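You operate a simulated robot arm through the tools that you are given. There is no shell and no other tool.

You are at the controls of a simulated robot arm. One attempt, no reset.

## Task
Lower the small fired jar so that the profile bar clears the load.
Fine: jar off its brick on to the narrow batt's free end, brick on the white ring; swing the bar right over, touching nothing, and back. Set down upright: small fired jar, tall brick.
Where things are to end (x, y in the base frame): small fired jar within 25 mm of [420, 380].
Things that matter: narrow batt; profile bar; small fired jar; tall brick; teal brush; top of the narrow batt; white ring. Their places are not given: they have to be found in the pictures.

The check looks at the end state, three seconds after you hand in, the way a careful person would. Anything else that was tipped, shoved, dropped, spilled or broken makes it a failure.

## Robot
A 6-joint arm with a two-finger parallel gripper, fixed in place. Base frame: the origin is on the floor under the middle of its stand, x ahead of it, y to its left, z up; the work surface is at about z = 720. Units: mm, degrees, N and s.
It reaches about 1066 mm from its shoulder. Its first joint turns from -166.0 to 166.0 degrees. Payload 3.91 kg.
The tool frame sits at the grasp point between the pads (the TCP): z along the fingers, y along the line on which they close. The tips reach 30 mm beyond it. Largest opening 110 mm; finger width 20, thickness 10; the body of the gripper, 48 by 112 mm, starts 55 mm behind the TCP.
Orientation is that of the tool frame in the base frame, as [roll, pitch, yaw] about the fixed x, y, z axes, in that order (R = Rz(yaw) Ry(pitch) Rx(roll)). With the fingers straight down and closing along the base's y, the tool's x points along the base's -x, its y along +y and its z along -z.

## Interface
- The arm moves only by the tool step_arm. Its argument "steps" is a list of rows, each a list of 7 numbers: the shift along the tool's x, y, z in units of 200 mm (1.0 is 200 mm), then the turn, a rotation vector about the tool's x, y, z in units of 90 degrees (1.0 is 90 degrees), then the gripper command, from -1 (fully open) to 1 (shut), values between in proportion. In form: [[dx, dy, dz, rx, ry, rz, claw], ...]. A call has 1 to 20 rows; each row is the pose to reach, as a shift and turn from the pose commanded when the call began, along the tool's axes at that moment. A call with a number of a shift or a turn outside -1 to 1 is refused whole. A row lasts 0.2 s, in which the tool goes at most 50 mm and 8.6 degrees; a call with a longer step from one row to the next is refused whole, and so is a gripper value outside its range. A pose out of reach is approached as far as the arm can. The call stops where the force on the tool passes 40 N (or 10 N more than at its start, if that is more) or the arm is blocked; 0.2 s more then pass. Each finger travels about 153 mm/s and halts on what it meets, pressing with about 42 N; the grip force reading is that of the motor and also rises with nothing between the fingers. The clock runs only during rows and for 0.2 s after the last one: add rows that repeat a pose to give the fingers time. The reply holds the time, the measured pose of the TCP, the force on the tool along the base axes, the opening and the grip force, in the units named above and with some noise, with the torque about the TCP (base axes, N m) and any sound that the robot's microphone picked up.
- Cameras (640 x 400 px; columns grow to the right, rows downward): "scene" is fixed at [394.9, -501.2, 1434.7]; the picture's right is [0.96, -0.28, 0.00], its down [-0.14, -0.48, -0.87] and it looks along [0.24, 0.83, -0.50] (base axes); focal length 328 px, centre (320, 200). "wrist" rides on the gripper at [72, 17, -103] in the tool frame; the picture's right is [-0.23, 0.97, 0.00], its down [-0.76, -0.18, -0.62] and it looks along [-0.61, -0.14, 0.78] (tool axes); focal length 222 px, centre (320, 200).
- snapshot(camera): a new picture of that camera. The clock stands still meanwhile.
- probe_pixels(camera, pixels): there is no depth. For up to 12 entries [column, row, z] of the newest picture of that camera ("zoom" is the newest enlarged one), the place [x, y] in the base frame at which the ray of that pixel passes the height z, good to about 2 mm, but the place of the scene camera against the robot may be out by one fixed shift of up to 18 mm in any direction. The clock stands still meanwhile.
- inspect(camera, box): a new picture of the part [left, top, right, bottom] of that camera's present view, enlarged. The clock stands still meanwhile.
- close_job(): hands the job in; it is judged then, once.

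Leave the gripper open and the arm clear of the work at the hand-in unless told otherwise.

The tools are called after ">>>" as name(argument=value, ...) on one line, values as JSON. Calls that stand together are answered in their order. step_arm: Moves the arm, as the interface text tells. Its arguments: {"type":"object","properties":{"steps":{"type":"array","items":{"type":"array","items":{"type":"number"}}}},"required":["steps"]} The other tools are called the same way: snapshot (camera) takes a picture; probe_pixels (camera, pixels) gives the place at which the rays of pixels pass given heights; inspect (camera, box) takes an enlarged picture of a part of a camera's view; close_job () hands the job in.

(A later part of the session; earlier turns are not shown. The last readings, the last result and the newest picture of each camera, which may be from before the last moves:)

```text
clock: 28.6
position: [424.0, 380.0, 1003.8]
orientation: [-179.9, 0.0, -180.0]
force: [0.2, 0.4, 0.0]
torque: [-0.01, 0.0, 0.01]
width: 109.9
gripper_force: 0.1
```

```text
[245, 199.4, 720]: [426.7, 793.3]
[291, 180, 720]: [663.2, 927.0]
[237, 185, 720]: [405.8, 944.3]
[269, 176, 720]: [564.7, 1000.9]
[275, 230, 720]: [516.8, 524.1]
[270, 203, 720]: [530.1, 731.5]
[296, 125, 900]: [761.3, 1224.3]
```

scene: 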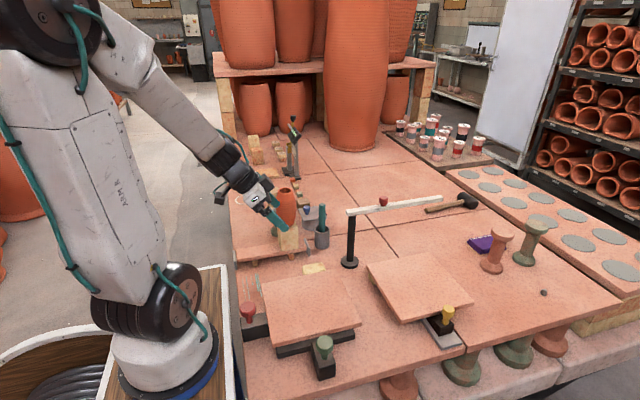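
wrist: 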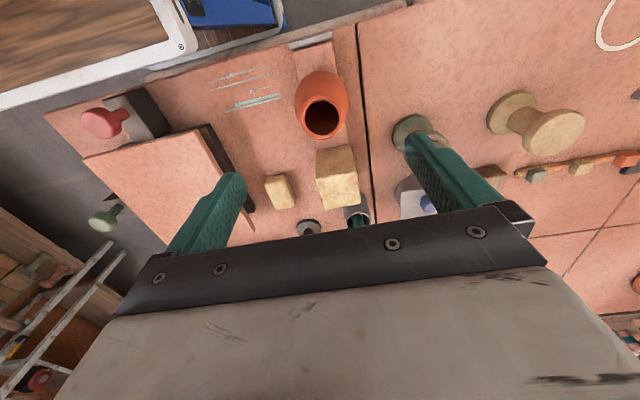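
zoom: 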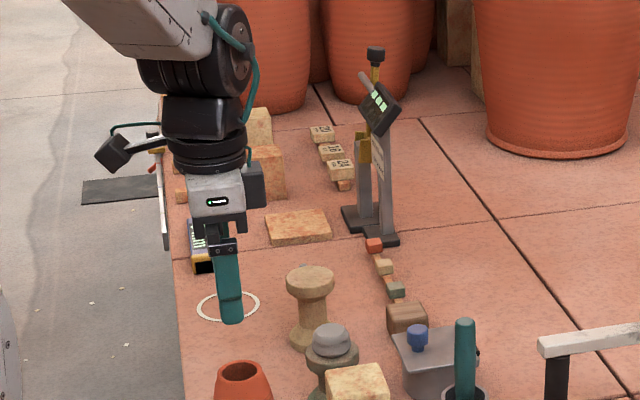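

I go look at the ring with the wrist camera before carrying anything: first 200 mm in +y and 46 mm up.

>>> step_arm(steps=[[0, 0, -0.115, 0, 0, 0, -1], [0, 0.2, -0.23, 0, 0, 0, -1], [0, 0.4, -0.23, 0, 0, 0, -1], [0, 0.6, -0.23, 0, 0, 0, -1], [0, 0.8, -0.23, 0, 0, 0, -1], [0, 1.0, -0.23, 0, 0, 0, -1]])

>>> step_arm(steps=[[-0.07, 0.2, 0, 0, 0, 0, -1], [-0.14, 0.4, 0, 0, 0, 0, -1], [-0.21, 0.6, 0, 0, 0, 0, -1], [-0.28, 0.8, 0, 0, 0, 0, -1], [-0.28, 0.9, 0, 0, 0, 0, -1], [-0.28, 0.9, 0, 0, 0, 0, -1]])

>>> snapshot(camera="wrist")

>>> inspect(camera="wrist", box=[240, 0, 480, 150])

```text
clock: 30.0
position: [424.2, 581.4, 1050.1]
orientation: [179.9, 0.0, 180.0]
force: [0.2, -0.3, 0.1]
torque: [0.03, 0.01, 0.02]
width: 110.1
gripper_force: 0.1
```

```text
clock: 31.4
position: [481.0, 761.8, 1046.9]
orientation: [-180.0, 0.0, 180.0]
force: [-0.1, -0.5, 0.2]
torque: [0.0, 0.0, -0.02]
width: 109.9
gripper_force: 0.2
```

```text
taken
```

wrist: 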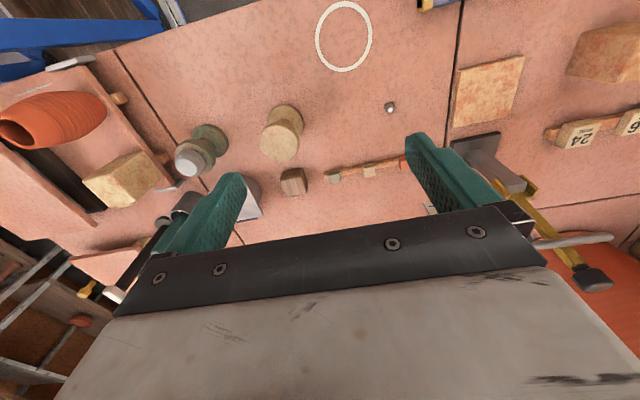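

```text
2.67 times, centred on (360, 75) of wrist
```

zoom: 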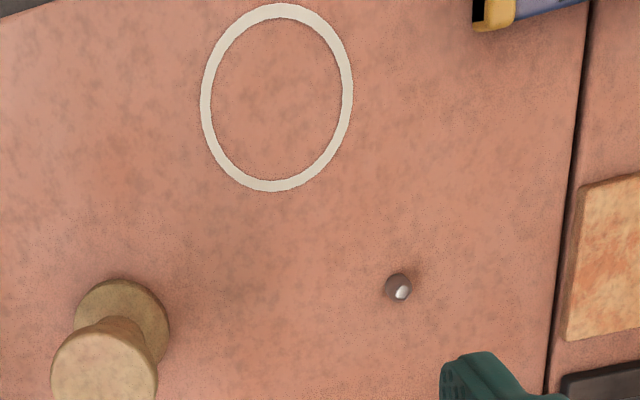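

The ring is clear: zoom left (201,103), right (352,93), top (285,4), bottom (272,191). There is also a small steel ball at zoom (397,287) to avoid. I probe these at floor height.

>>> probe_pixels(camera="zoom", pixels=[[201, 103, 720], [352, 93, 720], [285, 4, 720], [272, 191, 720], [277, 97, 720], [397, 287, 728], [125, 305, 730], [105, 375, 830], [490, 20, 730], [590, 110, 720]])

>>> probe_pixels(camera="wrist", pixels=[[188, 163, 840], [280, 146, 830], [390, 108, 728]])

```text
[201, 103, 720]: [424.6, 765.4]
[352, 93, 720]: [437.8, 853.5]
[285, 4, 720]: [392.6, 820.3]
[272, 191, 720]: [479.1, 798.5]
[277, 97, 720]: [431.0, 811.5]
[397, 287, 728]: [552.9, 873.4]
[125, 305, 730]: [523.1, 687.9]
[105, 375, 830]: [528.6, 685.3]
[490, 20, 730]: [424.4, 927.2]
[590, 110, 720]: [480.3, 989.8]
```

```text
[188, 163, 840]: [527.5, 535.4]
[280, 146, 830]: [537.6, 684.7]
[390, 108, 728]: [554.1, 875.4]
```

Ring centre is (434,809), about 88 mm across, with free space around it. I return over the brick at (539,380), z≈1047, setting the fingers to about 84 mm.

>>> step_arm(steps=[[-0.03, -0.2, 0, 0, 0, 0, -1], [-0.06, -0.4, 0, 0, 0, 0, -1], [-0.09, -0.6, 0, 0, 0, 0, -1], [-0.12, -0.8, 0, 0, 0, 0, -1], [-0.145, -1.0, 0, 0, 0, 0, -1]])

>>> step_arm(steps=[[-0.03, -0.2, 0, 0, 0, 0, -0.53], [-0.06, -0.4, 0, 0, 0, 0, -0.53], [-0.09, -0.6, 0, 0, 0, 0, -0.53], [-0.12, -0.8, 0, 0, 0, 0, -0.53], [-0.145, -0.91, 0, 0, 0, 0, -0.53], [-0.145, -0.91, 0, 0, 0, 0, -0.53]])

>>> snapshot(camera="wrist")

>>> inspect(camera="wrist", box=[240, 60, 400, 180])

```text
clock: 32.6
position: [506.9, 562.0, 1048.7]
orientation: [180.0, 0.0, 180.0]
force: [0.1, -0.2, 0.7]
torque: [-0.04, -0.01, 0.01]
width: 110.3
gripper_force: 0.1
```

```text
clock: 34.0
position: [537.8, 377.0, 1047.7]
orientation: [180.0, 0.1, 180.0]
force: [1.5, 0.4, 0.1]
torque: [-0.03, -0.03, 0.01]
width: 84.4
gripper_force: 0.1
```

```text
taken
```

wrist: 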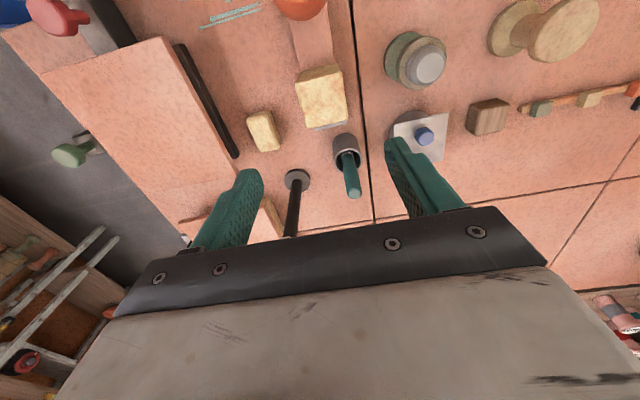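

```text
3.33 times, centred on (320, 120) of wrist
```

zoom: 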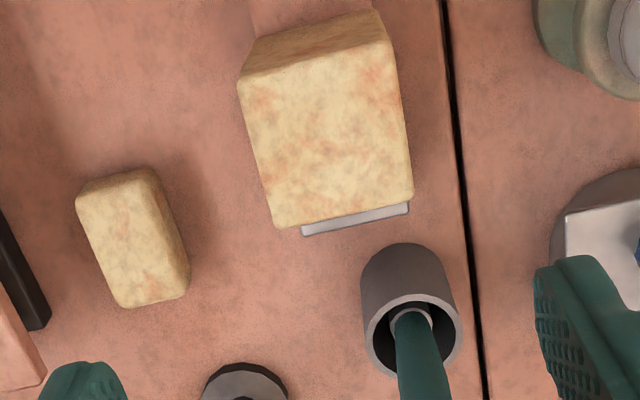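

I probe the brick's top corners here: zoom (239,82), (389,43), (413,192), (277,227).

>>> probe_pixels(camera="zoom", pixels=[[239, 82, 853], [389, 43, 853], [413, 192, 853], [277, 227, 853], [305, 232, 775], [408, 208, 775]])

```text
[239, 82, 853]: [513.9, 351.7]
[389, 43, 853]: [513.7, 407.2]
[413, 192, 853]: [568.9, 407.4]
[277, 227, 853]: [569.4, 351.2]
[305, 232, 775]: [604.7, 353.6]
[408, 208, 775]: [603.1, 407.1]
```

Brick top centre is (541.5,379.4). I correct by (+3.5,+2) and descend 140 mm to z≈908 (tips ≈878, above the brick's 853).

>>> step_arm(steps=[[-0.018, 0.009, 0, 0, 0, 0, -0.53], [-0.018, 0.009, 0.2, 0, 0, 0, -0.53], [-0.018, 0.009, 0.4, 0, 0, 0, -0.53], [-0.018, 0.009, 0.6, 0, 0, 0, -0.53], [-0.018, 0.009, 0.7, 0, 0, 0, -0.53], [-0.018, 0.009, 0.7, 0, 0, 0, -0.53]])

>>> snapshot(camera="wrist")

>>> inspect(camera="scene", box=[230, 160, 350, 280])

```text
clock: 35.4
position: [540.9, 379.7, 907.6]
orientation: [180.0, 0.1, 179.9]
force: [-0.3, 0.2, 0.2]
torque: [-0.02, 0.01, 0.01]
width: 84.0
gripper_force: 0.0
```

```text
taken
```

wrist: 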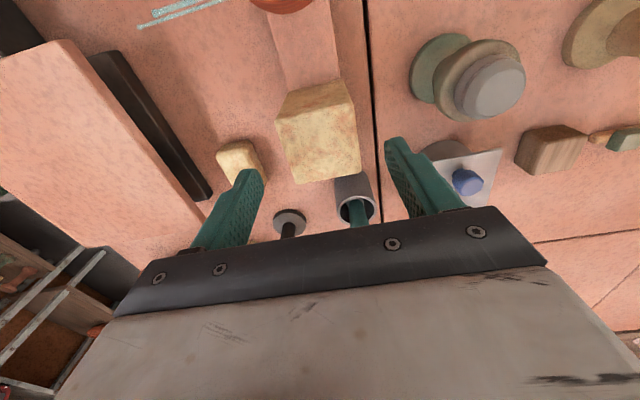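

```text
3.33 times, centred on (290, 220) of scene
```

zoom: 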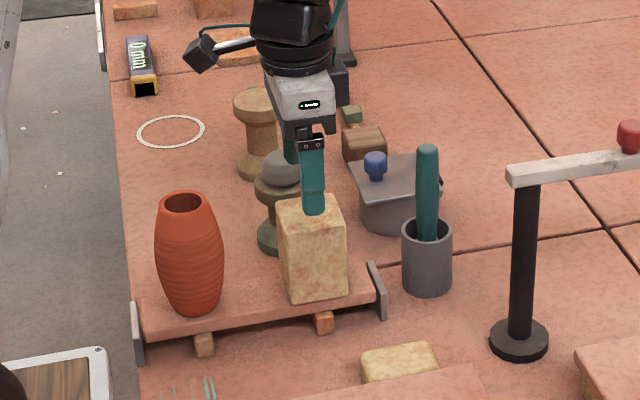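

The brick is centred between the fingers. I descend 90 mm to z≈818 (tips ≈788, well above the batt top ≈763).

>>> step_arm(steps=[[0, 0, 0.08, 0, 0, 0, -0.53], [0, 0, 0.16, 0, 0, 0, -0.53], [0, 0, 0.24, 0, 0, 0, -0.53], [0, 0, 0.32, 0, 0, 0, -0.53], [0, 0, 0.4, 0, 0, 0, -0.53], [0, 0, 0.45, 0, 0, 0, -0.53], [0, 0, 0.45, 0, 0, 0, -0.53]])

>>> inspect(camera="scene", box=[230, 160, 350, 280])

>>> snapshot(camera="wrist")

```text
clock: 37.0
position: [542.1, 381.3, 817.6]
orientation: [180.0, -0.1, 179.9]
force: [0.6, 0.2, 0.4]
torque: [0.02, -0.02, 0.03]
width: 84.3
gripper_force: 0.0
```

```text
3.33 times, centred on (290, 220) of scene
```

zoom: 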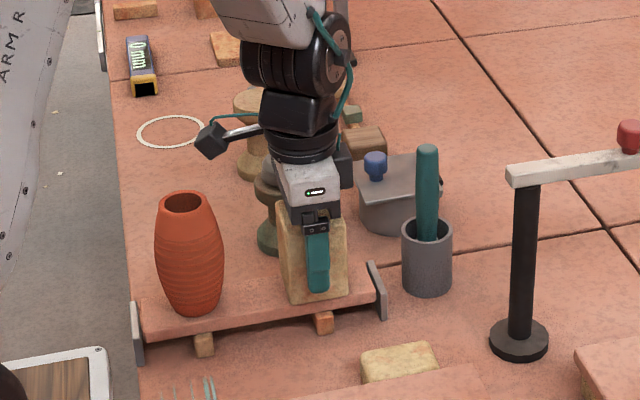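

```text
taken
```

wrist: 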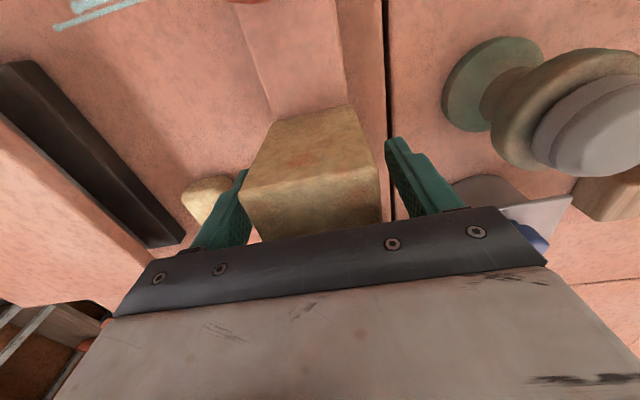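

Fingers straddle the brick, nothing touched. I close on it.

>>> step_arm(steps=[[0, 0, 0, 0, 0, 0, -0.2], [0, 0, 0, 0, 0, 0, 0.3], [0, 0, 0, 0, 0, 0, 1], [0, 0, 0, 0, 0, 0, 1], [0, 0, 0, 0, 0, 0, 1]])

```text
clock: 38.2
position: [541.3, 379.7, 817.1]
orientation: [-180.0, 0.0, -179.9]
force: [-0.2, -0.4, -0.2]
torque: [-0.07, 0.02, -0.04]
width: 59.8
gripper_force: 41.8
```

The brick is gripped at 59.8 mm. I lift 4 mm first and read the load.

>>> step_arm(steps=[[0, 0, -0.005, 0, 0, 0, 1], [0, 0, -0.012, 0, 0, 0, 1], [0, 0, -0.02, 0, 0, 0, 1], [0, 0, -0.02, 0, 0, 0, 1]])

>>> inspect(camera="scene", box=[230, 160, 350, 280])

```text
clock: 39.2
position: [541.8, 380.0, 822.5]
orientation: [179.9, 0.0, 180.0]
force: [-1.1, 0.3, -2.8]
torque: [0.01, -0.01, -0.03]
width: 59.4
gripper_force: 42.5
```

```text
3.33 times, centred on (290, 220) of scene
```

zoom: 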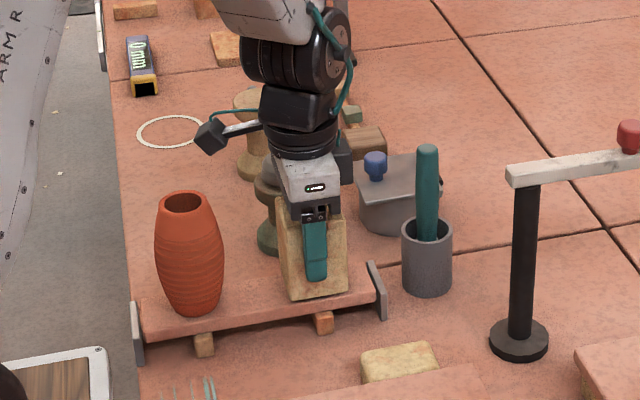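

Load is about 2.8 N with steady width, so the brick is coming up. I lift 30 mm more, gently, and check.

>>> step_arm(steps=[[0, 0, -0.02, 0, 0, 0, 1], [0, 0, -0.05, 0, 0, 0, 1], [0, 0, -0.08, 0, 0, 0, 1], [0, 0, -0.11, 0, 0, 0, 1], [0, 0, -0.14, 0, 0, 0, 1], [0, 0, -0.15, 0, 0, 0, 1], [0, 0, -0.15, 0, 0, 0, 1]])

>>> inspect(camera="scene", box=[230, 160, 350, 280])

```text
clock: 40.8
position: [540.2, 379.1, 853.5]
orientation: [180.0, 0.0, 179.9]
force: [0.7, 0.2, -2.8]
torque: [0.0, 0.02, 0.0]
width: 59.7
gripper_force: 41.8
```

```text
3.33 times, centred on (290, 220) of scene
```

zoom: 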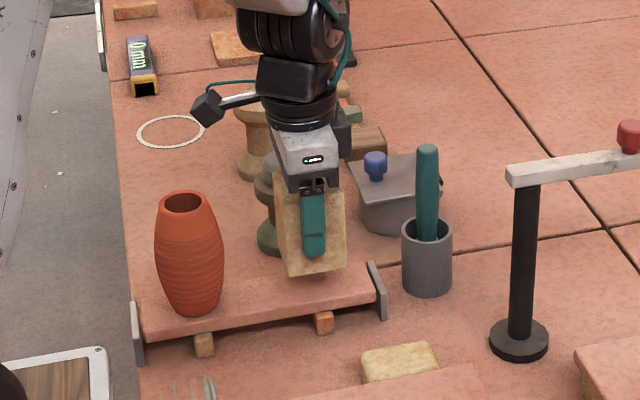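

The brick hangs cleanly, the jar and batt are still. I raise it to z≈1000.

>>> step_arm(steps=[[0, 0, -0.08, 0, 0, 0, 1], [0, 0, -0.2, 0, 0, 0, 1], [0, 0, -0.34, 0, 0, 0, 1], [0, 0, -0.48, 0, 0, 0, 1], [0, 0, -0.62, 0, 0, 0, 1], [0, 0, -0.71, 0, 0, 0, 1], [0, 0, -0.74, 0, 0, 0, 1]])

>>> step_arm(steps=[[0.02, 0.08, 0, 0, 0, 0, 1], [0.05, 0.22, 0, 0, 0, 0, 1], [0.09, 0.38, 0, 0, 0, 0, 1], [0.13, 0.54, 0, 0, 0, 0, 1], [0.17, 0.7, 0, 0, 0, 0, 1], [0.21, 0.86, 0, 0, 0, 0, 1], [0.25, 1.0, 0, 0, 0, 0, 1]])

>>> step_arm(steps=[[0.04, 0.16, 0, 0, 0, 0, 1], [0.08, 0.32, 0, 0, 0, 0, 1], [0.12, 0.48, 0, 0, 0, 0, 1], [0.16, 0.64, 0, 0, 0, 0, 1], [0.2, 0.8, 0, 0, 0, 0, 1], [0.23, 0.92, 0, 0, 0, 0, 1], [0.25, 1.0, 0, 0, 0, 0, 1], [0.25, 1.0, 0, 0, 0, 0, 1]])

>>> snapshot(camera="scene")

```text
clock: 42.4
position: [542.2, 381.0, 999.9]
orientation: [-180.0, 0.0, -180.0]
force: [0.2, -0.7, -2.7]
torque: [0.0, 0.01, 0.01]
width: 59.9
gripper_force: 41.9
```

```text
clock: 44.0
position: [491.9, 581.1, 999.3]
orientation: [180.0, 0.0, 180.0]
force: [0.1, -0.2, -2.1]
torque: [0.03, 0.04, 0.0]
width: 59.2
gripper_force: 42.1
```

```text
clock: 45.8
position: [441.5, 780.2, 1000.0]
orientation: [179.9, 0.0, -180.0]
force: [0.5, -0.3, -3.3]
torque: [0.0, 0.0, -0.01]
width: 59.9
gripper_force: 42.2
```

```text
taken
```

scene: 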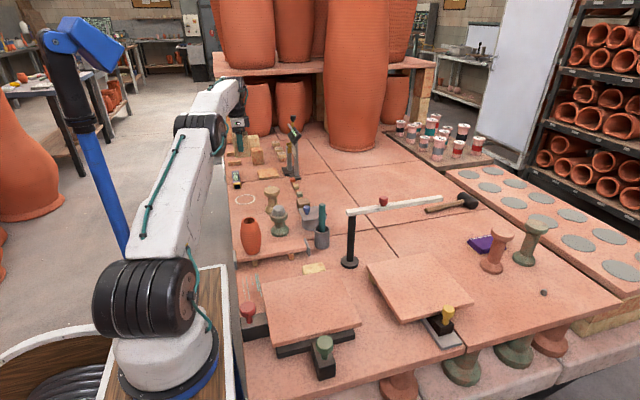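

The brick rides steadily at (441,780). I move the last 29 mm in +y and 7 mm in -x to be over the ring centre, then descend 150 mm.

>>> step_arm(steps=[[0.018, 0.07, 0, 0, 0, 0, 1], [0.036, 0.145, 0, 0, 0, 0, 1], [0.036, 0.145, 0.1, 0, 0, 0, 1], [0.036, 0.145, 0.22, 0, 0, 0, 1], [0.036, 0.145, 0.36, 0, 0, 0, 1], [0.036, 0.145, 0.5, 0, 0, 0, 1], [0.036, 0.145, 0.64, 0, 0, 0, 1], [0.036, 0.145, 0.72, 0, 0, 0, 1], [0.036, 0.145, 0.75, 0, 0, 0, 1], [0.036, 0.145, 0.75, 0, 0, 0, 1]])

>>> snapshot(camera="wrist")

>>> inspect(camera="scene", box=[210, 140, 300, 230])

```text
clock: 48.0
position: [435.0, 810.0, 850.1]
orientation: [-180.0, 0.0, 179.9]
force: [-0.2, 0.7, -2.9]
torque: [0.01, 0.05, 0.0]
width: 59.5
gripper_force: 42.5
out of reach, approached as far as the arm can: row 1, 2, 3, 4, 5, 6
```

```text
taken
```

wrist: 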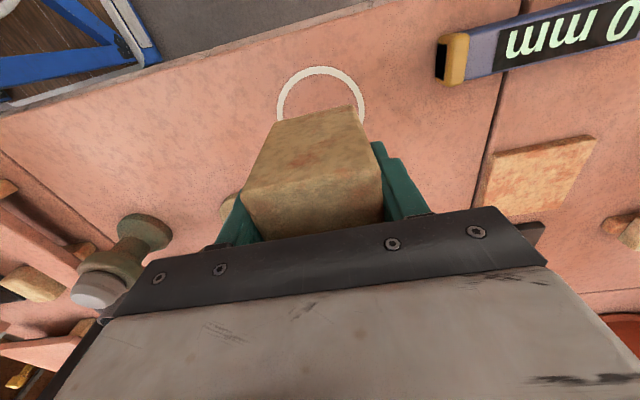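

```text
4.44 times, centred on (255, 185) of scene
```

zoom: 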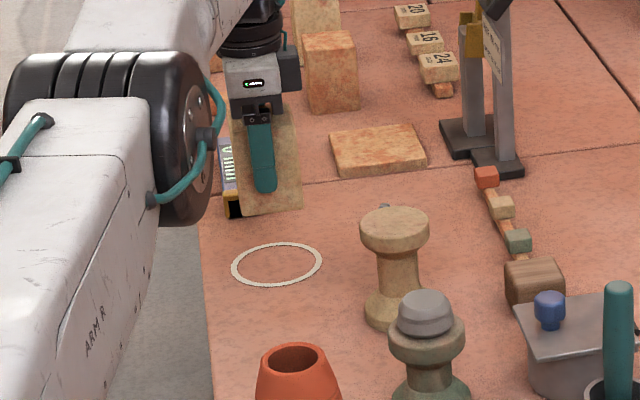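

Now at (435,810,850) with the brick above the ring (some rows were at the reach limit, but this pose is exact). I verify the ring centre in this wrist view using its top (321,70), left (279,105) and right (362,105).

>>> probe_pixels(camera="wrist", pixels=[[321, 70, 720], [279, 110, 720], [363, 110, 720], [320, 115.5, 720]])

>>> inspect(camera="wrist", box=[230, 40, 410, 150])

```text
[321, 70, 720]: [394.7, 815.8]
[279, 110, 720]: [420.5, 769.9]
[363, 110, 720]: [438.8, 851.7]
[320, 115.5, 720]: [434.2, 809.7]
```

```text
3.56 times, centred on (320, 95) of wrist
```

zoom: 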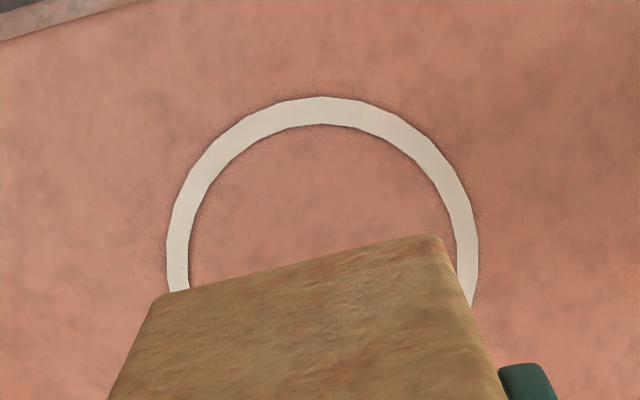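

Ring centre agrees with the TCP to within 1–2 mm. I descend to z≈785 (expected contact ≈775).

>>> step_arm(steps=[[0, 0, 0.06, 0, 0, 0, 1], [0, 0, 0.13, 0, 0, 0, 1], [0, 0, 0.2, 0, 0, 0, 1], [0, 0, 0.26, 0, 0, 0, 1], [0, 0, 0.31, 0, 0, 0, 1], [0, 0, 0.325, 0, 0, 0, 1], [0, 0, 0.325, 0, 0, 0, 1]])

>>> step_arm(steps=[[0, 0, 0.01, 0, 0, 0, 1], [0, 0, 0.02, 0, 0, 0, 1], [0, 0, 0.025, 0, 0, 0, 1]])

```text
clock: 49.6
position: [432.9, 809.1, 784.7]
orientation: [-179.9, 0.1, -179.9]
force: [0.6, -0.1, -2.6]
torque: [0.0, 0.03, -0.01]
width: 59.8
gripper_force: 41.9
```

```text
clock: 50.4
position: [435.0, 809.5, 779.7]
orientation: [180.0, -0.1, -180.0]
force: [0.4, -0.6, -2.4]
torque: [-0.05, 0.01, -0.02]
width: 60.0
gripper_force: 41.8
```

Still hanging free at z≈780. I creep down 4 mm in 1 mm rows.

>>> step_arm(steps=[[0, 0, 0.005, 0, 0, 0, 1], [0, 0, 0.01, 0, 0, 0, 1], [0, 0, 0.015, 0, 0, 0, 1], [0, 0, 0.02, 0, 0, 0, 1]])

```text
clock: 51.4
position: [434.7, 809.4, 777.5]
orientation: [179.9, 0.0, -180.0]
force: [-1.3, -2.9, 9.5]
torque: [-0.58, 0.13, -0.06]
width: 59.9
gripper_force: 42.4
```

Contact at z≈777 (+9.5 N). I back off about 0.5 mm and read.

>>> step_arm(steps=[[0, 0, -0.002, 0, 0, 0, 1], [0, 0, -0.002, 0, 0, 0, 1]])

>>> inspect(camera="scene", box=[210, 150, 300, 230])

```text
clock: 52.0
position: [433.8, 809.6, 777.2]
orientation: [179.9, 0.0, -180.0]
force: [2.4, 1.7, 11.7]
torque: [-0.37, 0.08, 0.04]
width: 60.0
gripper_force: 42.4
```

```text
5.00 times, centred on (255, 190) of scene
```

zoom: 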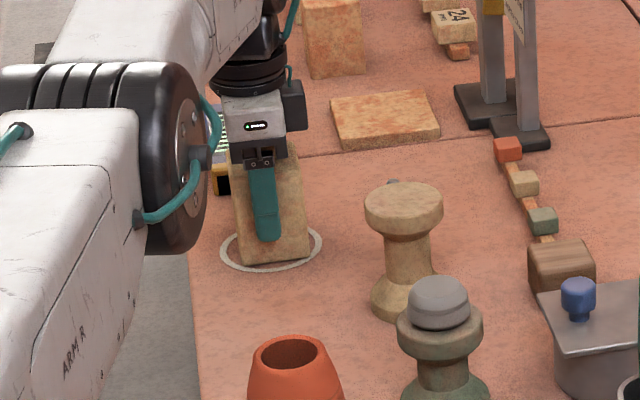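

The brick sits centred in the ring; still 12 N pressed. I ease up a further 0.6 mm.

>>> step_arm(steps=[[0, 0, -0.003, 0, 0, 0, 1], [0, 0, -0.003, 0, 0, 0, 1]])

```text
clock: 52.6
position: [433.8, 808.8, 777.8]
orientation: [179.9, 0.0, 179.9]
force: [2.6, 4.7, 14.2]
torque: [-0.23, -0.05, 0.1]
width: 59.8
gripper_force: 42.3
```

Force still 14 N. I ease up another 0.8 mm and wait.

>>> step_arm(steps=[[0, 0, -0.004, 0, 0, 0, 1], [0, 0, -0.004, 0, 0, 0, 1], [0, 0, -0.004, 0, 0, 0, 1]])

```text
clock: 53.4
position: [433.3, 810.1, 777.9]
orientation: [-180.0, -0.1, 179.9]
force: [3.8, 3.9, 9.7]
torque: [0.22, -0.19, 0.0]
width: 59.7
gripper_force: 41.9
```

Now 9.7 N and dropping. One more 0.8 mm.

>>> step_arm(steps=[[0, 0, -0.004, 0, 0, 0, 1], [0, 0, -0.004, 0, 0, 0, 1], [0, 0, -0.004, 0, 0, 0, 1]])

```text
clock: 54.2
position: [433.4, 808.7, 776.5]
orientation: [-179.9, -0.1, 180.0]
force: [1.2, -0.8, 1.6]
torque: [0.08, -0.24, -0.05]
width: 59.9
gripper_force: 42.0
```

Only 1.6 N left, the brick stands on the floor inside the ring. I open the fingers.

>>> step_arm(steps=[[0, 0, 0, 0, 0, 0, 0.0], [0, 0, 0, 0, 0, 0, -0.3], [0, 0, 0, 0, 0, 0, -0.53], [0, 0, 0, 0, 0, 0, -0.53]])

>>> inspect(camera="scene", box=[210, 150, 300, 230])

>>> snapshot(camera="wrist")

```text
clock: 55.2
position: [433.1, 810.6, 778.2]
orientation: [-180.0, 0.0, 179.9]
force: [0.2, -0.9, 0.3]
torque: [-0.02, 0.0, -0.01]
width: 84.3
gripper_force: 0.1
```

```text
5.00 times, centred on (255, 190) of scene
```

zoom: 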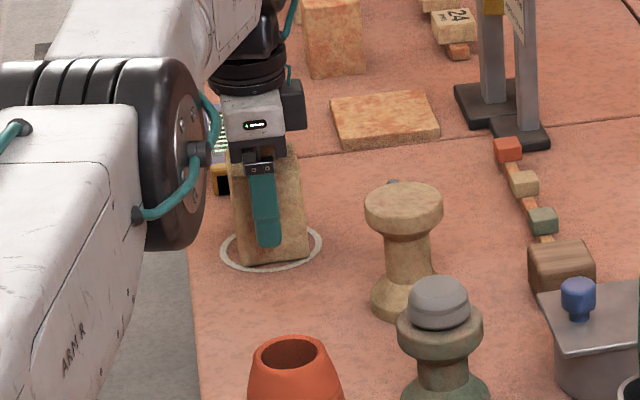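

```text
taken
```

wrist: 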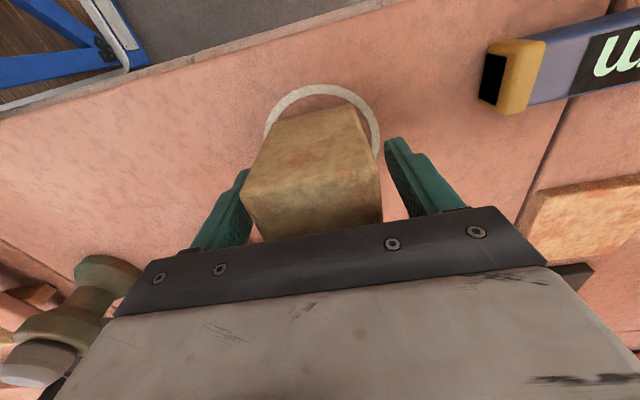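

The brick stands free in the ring. I rise straight up 85 mm (tips ≈832, brick top ≈809), staying inside reach.

>>> step_arm(steps=[[0, 0, -0.05, 0, 0, 0, -0.53], [0, 0, -0.15, 0, 0, 0, -0.53], [0, 0, -0.27, 0, 0, 0, -0.53], [0, 0, -0.37, 0, 0, 0, -0.53], [0, 0, -0.43, 0, 0, 0, -0.53], [0, 0, -0.43, 0, 0, 0, -0.53]])

>>> snapshot(camera="wrist")

```text
clock: 56.6
position: [433.4, 808.9, 864.1]
orientation: [-179.9, 0.1, 179.9]
force: [-0.3, 0.3, 0.0]
torque: [-0.04, 0.02, -0.01]
width: 83.9
gripper_force: 0.0
```

```text
taken
```

wrist: 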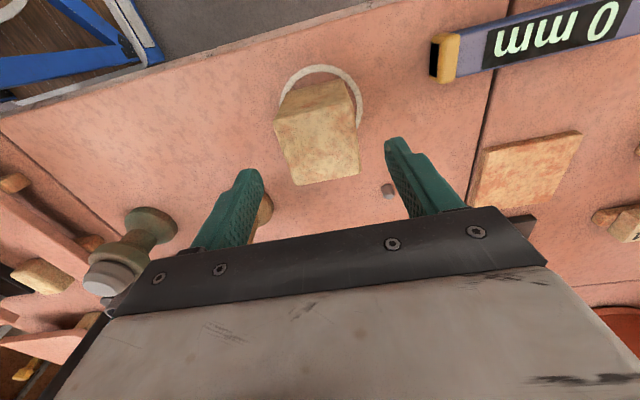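

The brick is upright and centred. I rise further while backing away in -y, to z≈1050.

>>> step_arm(steps=[[0, -0.08, -0.15, 0, 0, 0, -1], [0, -0.18, -0.33, 0, 0, 0, -1], [0, -0.3, -0.52, 0, 0, 0, -1], [0, -0.42, -0.72, 0, 0, 0, -1], [0, -0.55, -0.92, 0, 0, 0, -1], [-0.1, -0.72, -0.94, 0, 0, 0, -1], [-0.22, -0.88, -0.94, 0, 0, 0, -1], [-0.34, -1.0, -0.94, 0, 0, 0, -1], [-0.34, -1.0, -0.94, 0, 0, 0, -1]])

>>> inspect(camera="scene", box=[210, 160, 350, 270])

```text
clock: 58.6
position: [464.7, 772.7, 1025.7]
orientation: [-179.9, 0.0, -179.9]
force: [0.0, -1.2, 0.1]
torque: [0.0, 0.03, 0.0]
width: 110.1
gripper_force: 0.1
out of reach, approached as far as the arm can: row 1, 2, 3, 4, 5, 6, 7, 8, 9
```

```text
3.64 times, centred on (280, 215) of scene
```

zoom: 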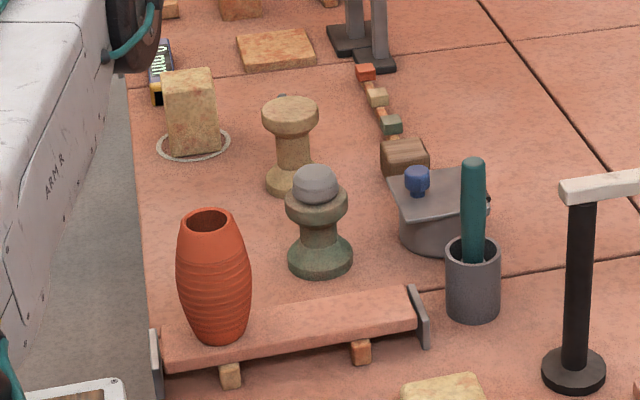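

The brick and jar both stand well. The arm reports it stalled near its reach limit at (465,773,1026). I try a small step back in -y.

>>> step_arm(steps=[[0, -0.05, 0, 0, 0, 0, -1], [0, -0.1, 0, 0, 0, 0, -1], [0, -0.15, 0, 0, 0, 0, -1], [0, -0.15, 0, 0, 0, 0, -1]])

```text
clock: 59.6
position: [474.1, 769.0, 1031.1]
orientation: [-179.9, 0.0, -180.0]
force: [0.5, 0.5, -0.4]
torque: [0.02, 0.0, 0.0]
width: 110.0
gripper_force: 0.1
out of reach, approached as far as the arm can: row 1, 2, 3, 4
```

It only creeps along the limit. I issue a hold to see whether the commanded pose equals the measured one.

>>> step_arm(steps=[[0, 0, 0, 0, 0, 0, -1], [0, 0, 0, 0, 0, 0, -1]])

>>> snapshot(camera="scene")

```text
clock: 60.2
position: [473.2, 769.7, 1031.7]
orientation: [-179.8, 0.0, 180.0]
force: [0.0, 1.2, -0.1]
torque: [0.01, 0.01, 0.0]
width: 109.9
gripper_force: 0.1
```

```text
taken
```

scene: 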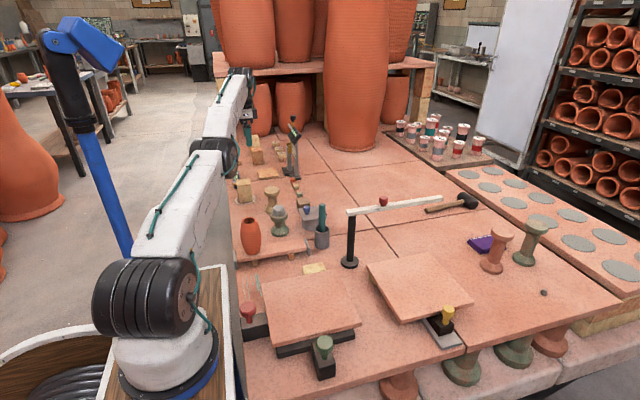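

The arm is nearly straight, so it cannot retract radially from here. Going down (as before) should bend the elbow again: I go down 80 mm (tips stay ≥ 920) and then back in -y.

>>> step_arm(steps=[[0, 0, 0.08, 0, 0, 0, -1], [0, 0, 0.16, 0, 0, 0, -1], [0, 0, 0.24, 0, 0, 0, -1], [0, 0, 0.32, 0, 0, 0, -1], [0, 0, 0.4, 0, 0, 0, -1], [0, 0, 0.4, 0, 0, 0, -1]])

```text
clock: 61.6
position: [477.7, 783.8, 955.1]
orientation: [-179.9, 0.0, 180.0]
force: [-0.1, 0.4, -0.1]
torque: [0.02, 0.02, 0.02]
width: 109.7
gripper_force: 0.0
out of reach, approached as far as the arm can: row 1, 2, 3, 4, 5, 6
```

It stays on the boundary (z 955 now). I continue down a little and inward towards the base.

>>> step_arm(steps=[[0.03, -0.06, 0.05, 0, 0, 0, -1], [0.06, -0.12, 0.1, 0, 0, 0, -1], [0.1, -0.2, 0.15, 0, 0, 0, -1], [0.15, -0.3, 0.2, 0, 0, 0, -1], [0.2, -0.4, 0.2, 0, 0, 0, -1], [0.25, -0.5, 0.2, 0, 0, 0, -1], [0.25, -0.5, 0.2, 0, 0, 0, -1]])

```text
clock: 63.2
position: [474.4, 788.0, 939.8]
orientation: [-179.9, 0.0, 179.9]
force: [-0.1, -0.3, 0.1]
torque: [0.03, 0.01, -0.03]
width: 110.1
gripper_force: 0.2
out of reach, approached as far as the arm can: row 1, 2, 3, 4, 5, 6, 7
```

The arm is stuck at its straight-elbow limit. I give it one target inward and lower and hold it for many rows so it can converge.

>>> step_arm(steps=[[0.08, -0.12, 0.15, 0, 0, 0, -1], [0.08, -0.12, 0.3, 0, 0, 0, -1], [0.08, -0.12, 0.3, 0, 0, 0, -1], [0.08, -0.12, 0.3, 0, 0, 0, -1], [0.08, -0.12, 0.3, 0, 0, 0, -1], [0.08, -0.12, 0.3, 0, 0, 0, -1], [0.08, -0.12, 0.3, 0, 0, 0, -1], [0.08, -0.12, 0.3, 0, 0, 0, -1], [0.08, -0.12, 0.3, 0, 0, 0, -1], [0.08, -0.12, 0.3, 0, 0, 0, -1]])

```text
clock: 65.4
position: [464.7, 797.9, 884.9]
orientation: [-179.9, 0.0, 180.0]
force: [0.1, 0.0, 0.1]
torque: [0.01, 0.0, -0.01]
width: 110.3
gripper_force: 0.1
out of reach, approached as far as the arm can: row 1, 2, 3, 4, 5, 6, 7, 8, 9, 10
```

No inward progress. I look at the arm's shape in the scene picture.

>>> snapshot(camera="scene")

>>> inspect(camera="scene", box=[80, 50, 320, 350])

```text
taken
```

scene: 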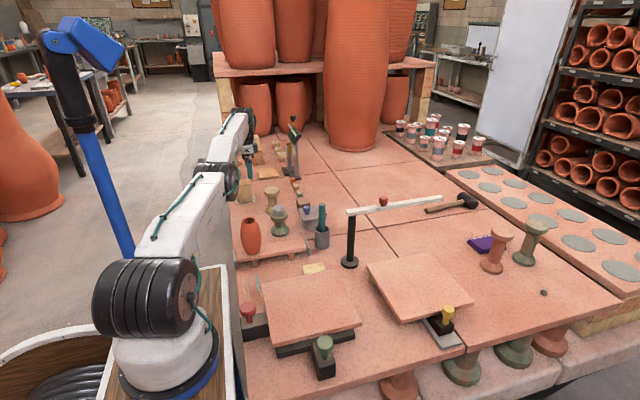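

```text
1.33 times, centred on (200, 200) of scene
```

zoom: 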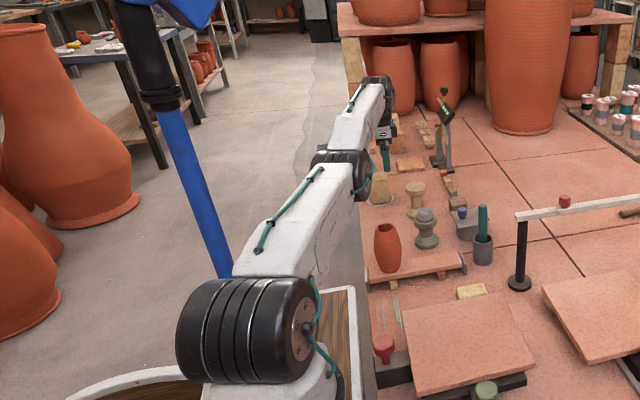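

The arm is straight from shoulder to wrist. The pose (434,809,850) was solvable earlier, so I go back there (tips ≈820, above the brick top ≈809) and then retreat from there differently.

>>> step_arm(steps=[[0.04, 0.014, 0, 0, 0, 0, -1], [0.08, 0.028, 0, 0, 0, 0, -1], [0.12, 0.042, 0.04, 0, 0, 0, -1], [0.153, 0.055, 0.08, 0, 0, 0, -1], [0.153, 0.055, 0.12, 0, 0, 0, -1], [0.153, 0.055, 0.12, 0, 0, 0, -1], [0.153, 0.055, 0.12, 0, 0, 0, -1]])

```text
clock: 67.0
position: [435.3, 808.3, 859.7]
orientation: [-180.0, 0.0, -180.0]
force: [-0.3, -0.3, 0.7]
torque: [0.01, -0.02, 0.01]
width: 110.3
gripper_force: 0.1
```

This pose is solved without complaint. From here I try a pure inward move at constant height, small steps: 20 mm toward the base.

>>> step_arm(steps=[[0.012, -0.022, 0, 0, 0, 0, -1], [0.024, -0.044, 0, 0, 0, 0, -1], [0.035, -0.066, 0, 0, 0, 0, -1], [0.047, -0.088, 0, 0, 0, 0, -1], [0.047, -0.088, 0, 0, 0, 0, -1]])

```text
clock: 68.2
position: [431.1, 807.6, 860.2]
orientation: [-179.9, 0.0, -180.0]
force: [-0.3, 0.0, -0.3]
torque: [-0.02, -0.01, 0.0]
width: 110.1
gripper_force: 0.0
out of reach, approached as far as the arm can: row 2, 3, 4, 5
```

Inward of about r=915 it refuses, which suggests the elbow has straightened or flipped. I estimate elbow and wrist joint positions from the current scene picture to understand the arm's shape.

>>> snapshot(camera="scene")

>>> inspect(camera="scene", box=[130, 80, 290, 240])

>>> probe_pixels(camera="scene", pixels=[[145, 297, 800], [145, 297, 900], [145, 297, 1000], [217, 182, 800], [217, 182, 900], [217, 182, 1000], [217, 182, 1100], [245, 120, 1000], [245, 120, 1050], [245, 120, 1100]])

```text
taken
```

scene: 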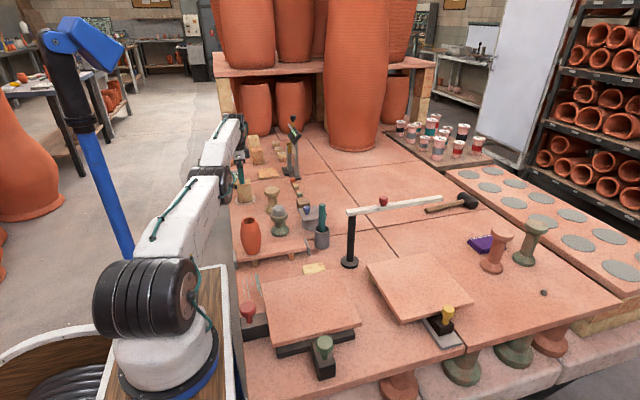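

```text
2.50 times, centred on (210, 160) of scene
```

zoom: 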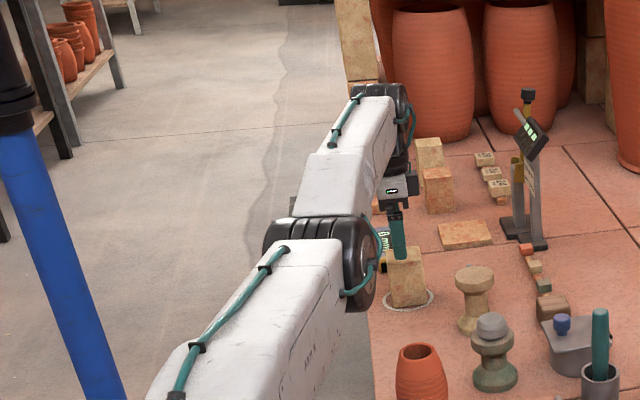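

```text
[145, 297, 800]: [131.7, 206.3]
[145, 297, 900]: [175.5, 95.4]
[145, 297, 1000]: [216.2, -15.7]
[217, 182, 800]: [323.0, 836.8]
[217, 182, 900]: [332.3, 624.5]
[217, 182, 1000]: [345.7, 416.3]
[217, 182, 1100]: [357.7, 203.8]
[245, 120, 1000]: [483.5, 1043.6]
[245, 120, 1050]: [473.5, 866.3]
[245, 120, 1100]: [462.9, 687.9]
```

I also locate the arm's base in the picture (blue ring around (165,385)) because the reach must be measured from there.

>>> probe_pixels(camera="scene", pixels=[[167, 375, 600], [167, 375, 700], [167, 375, 750], [165, 345, 800], [165, 345, 850], [188, 297, 850], [188, 297, 900], [188, 297, 950], [362, 258, 720]])

>>> snapshot(camera="wrist")

```text
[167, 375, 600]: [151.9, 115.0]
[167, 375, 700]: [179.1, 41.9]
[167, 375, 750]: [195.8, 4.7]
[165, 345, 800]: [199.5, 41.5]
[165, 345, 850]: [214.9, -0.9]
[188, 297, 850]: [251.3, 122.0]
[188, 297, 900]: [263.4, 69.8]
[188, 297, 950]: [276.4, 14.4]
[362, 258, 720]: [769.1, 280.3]
```

```text
taken
```

wrist: 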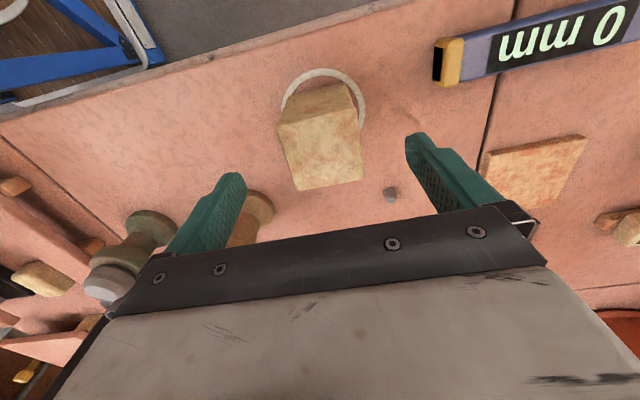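

The numbers show a mounting at about x=200, and that the arm is exactly straight (reach sphere ≈843 mm to the wrist). Pure shifts do not move the elbow in that pose. I will tilt the tool so that the fingertips swing inward toward the base while the TCP moves inward and slightly up; that forces the elbow to bend. Tips stay above the brick and rise.

>>> step_arm(steps=[[0.035, -0.12, -0.006, 0.064, 0.0185, 0, -1], [0.069, -0.24, -0.025, 0.128, 0.037, 0, -1], [0.107, -0.37, -0.055, 0.192, 0.0555, 0, -1], [0.145, -0.504, -0.097, 0.256, 0.074, 0, -1], [0.18, -0.624, -0.1, 0.256, 0.074, 0, -1], [0.215, -0.744, -0.1, 0.256, 0.074, 0, -1], [0.249, -0.864, -0.1, 0.256, 0.074, 0, -1], [0.249, -0.864, -0.1, 0.256, 0.074, 0, -1]])

```text
clock: 70.0
position: [403.9, 728.3, 869.7]
orientation: [-156.9, -6.5, 178.8]
force: [0.8, -0.7, 0.1]
torque: [0.01, -0.01, -0.01]
width: 110.0
gripper_force: 0.1
out of reach, approached as far as the arm can: row 1, 2, 3, 4, 5, 6, 7, 8
```

The tool swung inward 84 mm with its tilt. I test whether the elbow now bends: a small further inward move of 20 mm with the tilt kept.

>>> step_arm(steps=[[0.0, -0.04, 0.017, 0, 0, 0, -1], [0.0, -0.08, 0.034, 0, 0, 0, -1], [0.0, -0.08, 0.034, 0, 0, 0, -1], [0.0, -0.08, 0.034, 0, 0, 0, -1], [0.0, -0.08, 0.034, 0, 0, 0, -1]])

>>> inspect(camera="scene", box=[130, 80, 290, 240])

```text
clock: 71.2
position: [404.9, 728.7, 868.2]
orientation: [-156.7, -6.4, 178.7]
force: [0.7, 0.0, 0.7]
torque: [0.01, -0.01, -0.05]
width: 110.1
gripper_force: 0.1
out of reach, approached as far as the arm can: row 1, 2, 3, 4, 5
```

```text
2.50 times, centred on (210, 160) of scene
```

zoom: 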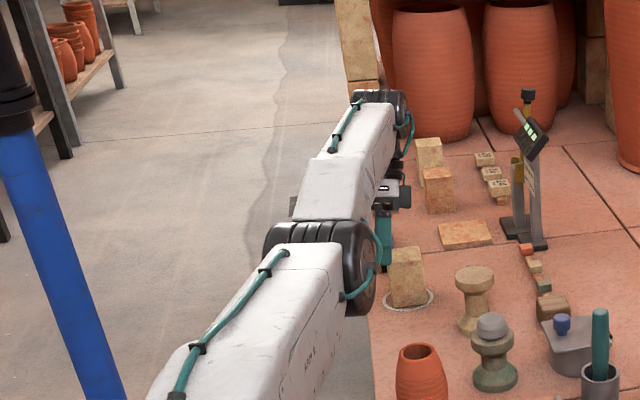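

The inward pull seems to pin the elbow at a limit on the wrong side of straight. I do the opposite: ask 40 mm outward (it will only extend a few mm to truly straight; tips are at ≈841, above the brick).

>>> step_arm(steps=[[-0.025, 0.088, -0.04, 0, 0, 0, -1], [-0.05, 0.176, -0.08, 0, 0, 0, -1], [-0.05, 0.176, -0.08, 0, 0, 0, -1], [-0.05, 0.176, -0.08, 0, 0, 0, -1]])

```text
clock: 72.2
position: [406.3, 731.0, 869.7]
orientation: [-156.8, -6.4, 178.7]
force: [0.2, 1.1, -0.5]
torque: [0.01, -0.01, -0.02]
width: 110.0
gripper_force: 0.0
out of reach, approached as far as the arm can: row 1, 2, 3, 4
```

It extended 2.7 mm, confirming it had been bent slightly the wrong way; now it is straight. Next I tilt a further 19° with the wrist centre held, adding only 1–3 mm inward, to bias the elbow upward.

>>> step_arm(steps=[[0.0324, -0.1123, -0.006, 0.0683, 0.0197, 0, -1], [0.066, -0.229, -0.026, 0.1376, 0.0397, 0, -1], [0.099, -0.345, -0.059, 0.207, 0.0597, 0, -1], [0.099, -0.345, -0.059, 0.207, 0.0597, 0, -1]])

```text
clock: 73.2
position: [387.1, 647.7, 902.2]
orientation: [-137.9, -11.0, 175.7]
force: [-0.6, 0.1, -0.1]
torque: [0.03, -0.01, -0.02]
width: 110.1
gripper_force: 0.0
out of reach, approached as far as the arm can: row 2, 3, 4
```

The wrist came inward about 27 mm, so the elbow has bent the right way. I verify with a small inward-and-up move.

>>> step_arm(steps=[[0.025, -0.085, 0.015, 0, 0, 0, -1], [0.049, -0.17, 0.03, 0, 0, 0, -1], [0.049, -0.17, 0.03, 0, 0, 0, -1]])

>>> inspect(camera="scene", box=[130, 80, 290, 240])

```text
clock: 74.0
position: [377.6, 618.7, 923.7]
orientation: [-137.7, -11.0, 175.8]
force: [0.0, 0.3, -0.1]
torque: [-0.02, -0.03, 0.02]
width: 109.7
gripper_force: 0.0
```

```text
2.50 times, centred on (210, 160) of scene
```

zoom: 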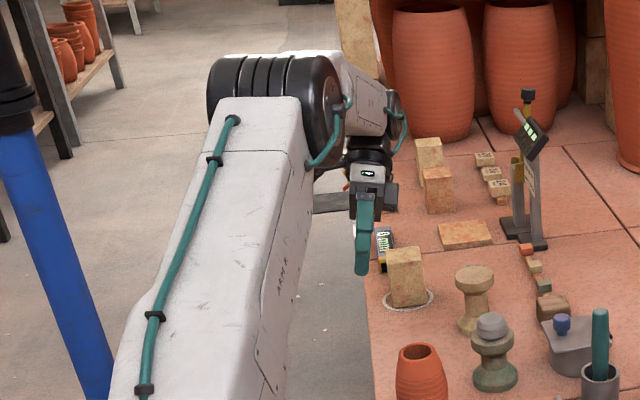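

The elbow is up again and the move was unflagged. I restore the tool to vertical and rise 100 mm at the same time (clear of everything).

>>> step_arm(steps=[[0.0157, -0.0545, -0.061, -0.0765, -0.022, 0, -1], [0.0313, -0.109, -0.122, -0.153, -0.044, 0, -1], [0.047, -0.1635, -0.183, -0.2295, -0.066, 0, -1], [0.0627, -0.218, -0.244, -0.306, -0.088, 0, -1], [0.0783, -0.2725, -0.305, -0.3825, -0.11, 0, -1], [0.094, -0.327, -0.366, -0.459, -0.132, 0, -1], [0.094, -0.327, -0.366, -0.459, -0.132, 0, -1]])

```text
clock: 75.6
position: [378.8, 619.7, 1023.3]
orientation: [-179.8, -0.1, -180.0]
force: [0.2, -0.4, 0.1]
torque: [0.02, -0.02, -0.02]
width: 109.7
gripper_force: 0.1
```

The arm is back to normal at (379,620,1023). I check brick and jar in the scene view, then travel toward the bar at z≈1100.

>>> inspect(camera="scene", box=[215, 160, 355, 280])

>>> step_arm(steps=[[0, 0, -0.19, 0, 0, 0, -1], [-0.15, -0.15, -0.38, 0, 0, 0, -1], [-0.31, -0.31, -0.38, 0, 0, 0, -1], [-0.47, -0.47, -0.38, 0, 0, 0, -1], [-0.63, -0.63, -0.38, 0, 0, 0, -1], [-0.79, -0.79, -0.38, 0, 0, 0, -1], [-0.9, -0.9, -0.38, 0, 0, 0, -1], [-0.9, -0.9, -0.38, 0, 0, 0, -1]])

>>> step_arm(steps=[[-0.15, -0.15, 0, 0, 0, 0, -1], [-0.31, -0.31, 0, 0, 0, 0, -1], [-0.47, -0.47, 0, 0, 0, 0, -1], [-0.63, -0.63, 0, 0, 0, 0, -1], [-0.79, -0.79, 0, 0, 0, 0, -1], [-0.81, -0.81, 0, 0, 0, 0, -1]])

>>> snapshot(camera="wrist")

>>> inspect(camera="wrist", box=[240, 0, 480, 220])

```text
3.33 times, centred on (285, 220) of scene
```

zoom: 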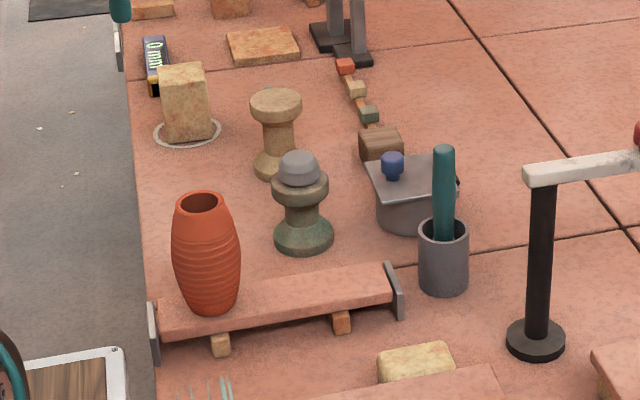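

```text
refused: row 2 steps farther than a row can; nothing moved
```

```text
clock: 77.0
position: [539.6, 459.6, 1022.4]
orientation: [-179.6, -0.2, -180.0]
force: [0.3, -0.7, 0.7]
torque: [0.01, -0.03, 0.01]
width: 109.9
gripper_force: 0.0
```

```text
taken
```

wrist: 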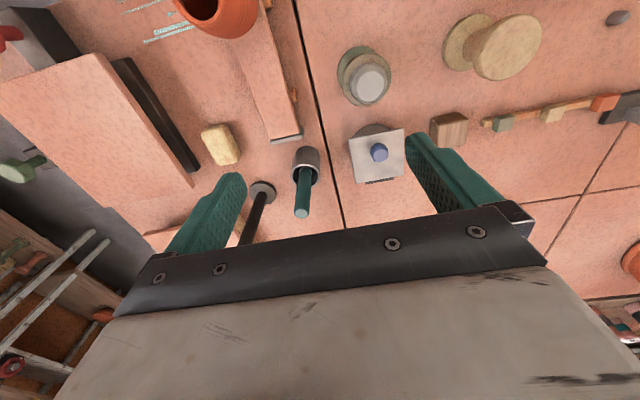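

```text
1.82 times, centred on (360, 110) of wrist
```

zoom: 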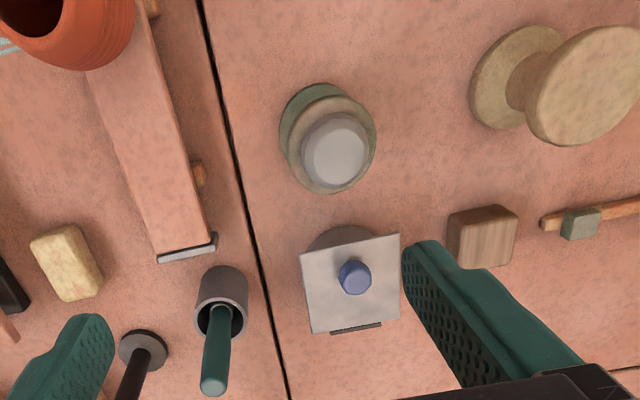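

Row too long in the first call, so only the second ran, safely, to (540,460,1022). Both jar and brick stand well. I continue to about (720,280,1100).

>>> step_arm(steps=[[0, 0, -0.2, 0, 0, 0, -1], [-0.1, -0.1, -0.38, 0, 0, 0, -1], [-0.25, -0.25, -0.38, 0, 0, 0, -1], [-0.41, -0.41, -0.38, 0, 0, 0, -1], [-0.57, -0.57, -0.38, 0, 0, 0, -1], [-0.73, -0.73, -0.38, 0, 0, 0, -1], [-0.87, -0.87, -0.38, 0, 0, 0, -1], [-0.9, -0.9, -0.38, 0, 0, 0, -1], [-0.9, -0.9, -0.38, 0, 0, 0, -1]])

>>> snapshot(camera="wrist")

>>> inspect(camera="wrist", box=[240, 0, 440, 220])

```text
clock: 79.0
position: [723.0, 280.5, 1098.8]
orientation: [-179.6, -0.1, -180.0]
force: [-0.3, -0.2, 0.9]
torque: [0.0, 0.0, 0.01]
width: 109.9
gripper_force: 0.0
```

```text
taken
```

wrist: 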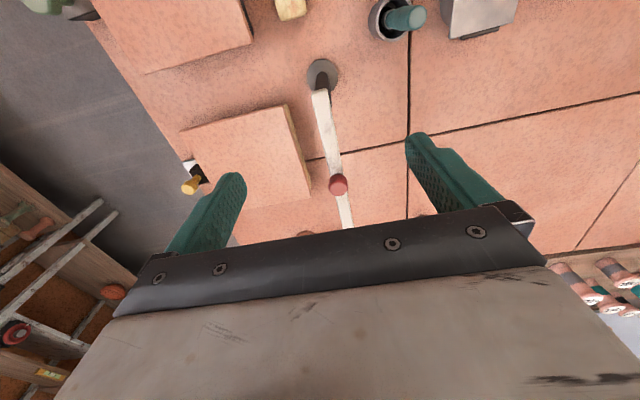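

```text
1.82 times, centred on (340, 110) of wrist
```

zoom: 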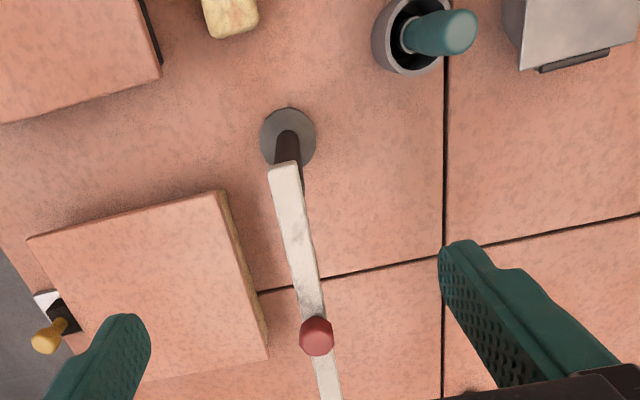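

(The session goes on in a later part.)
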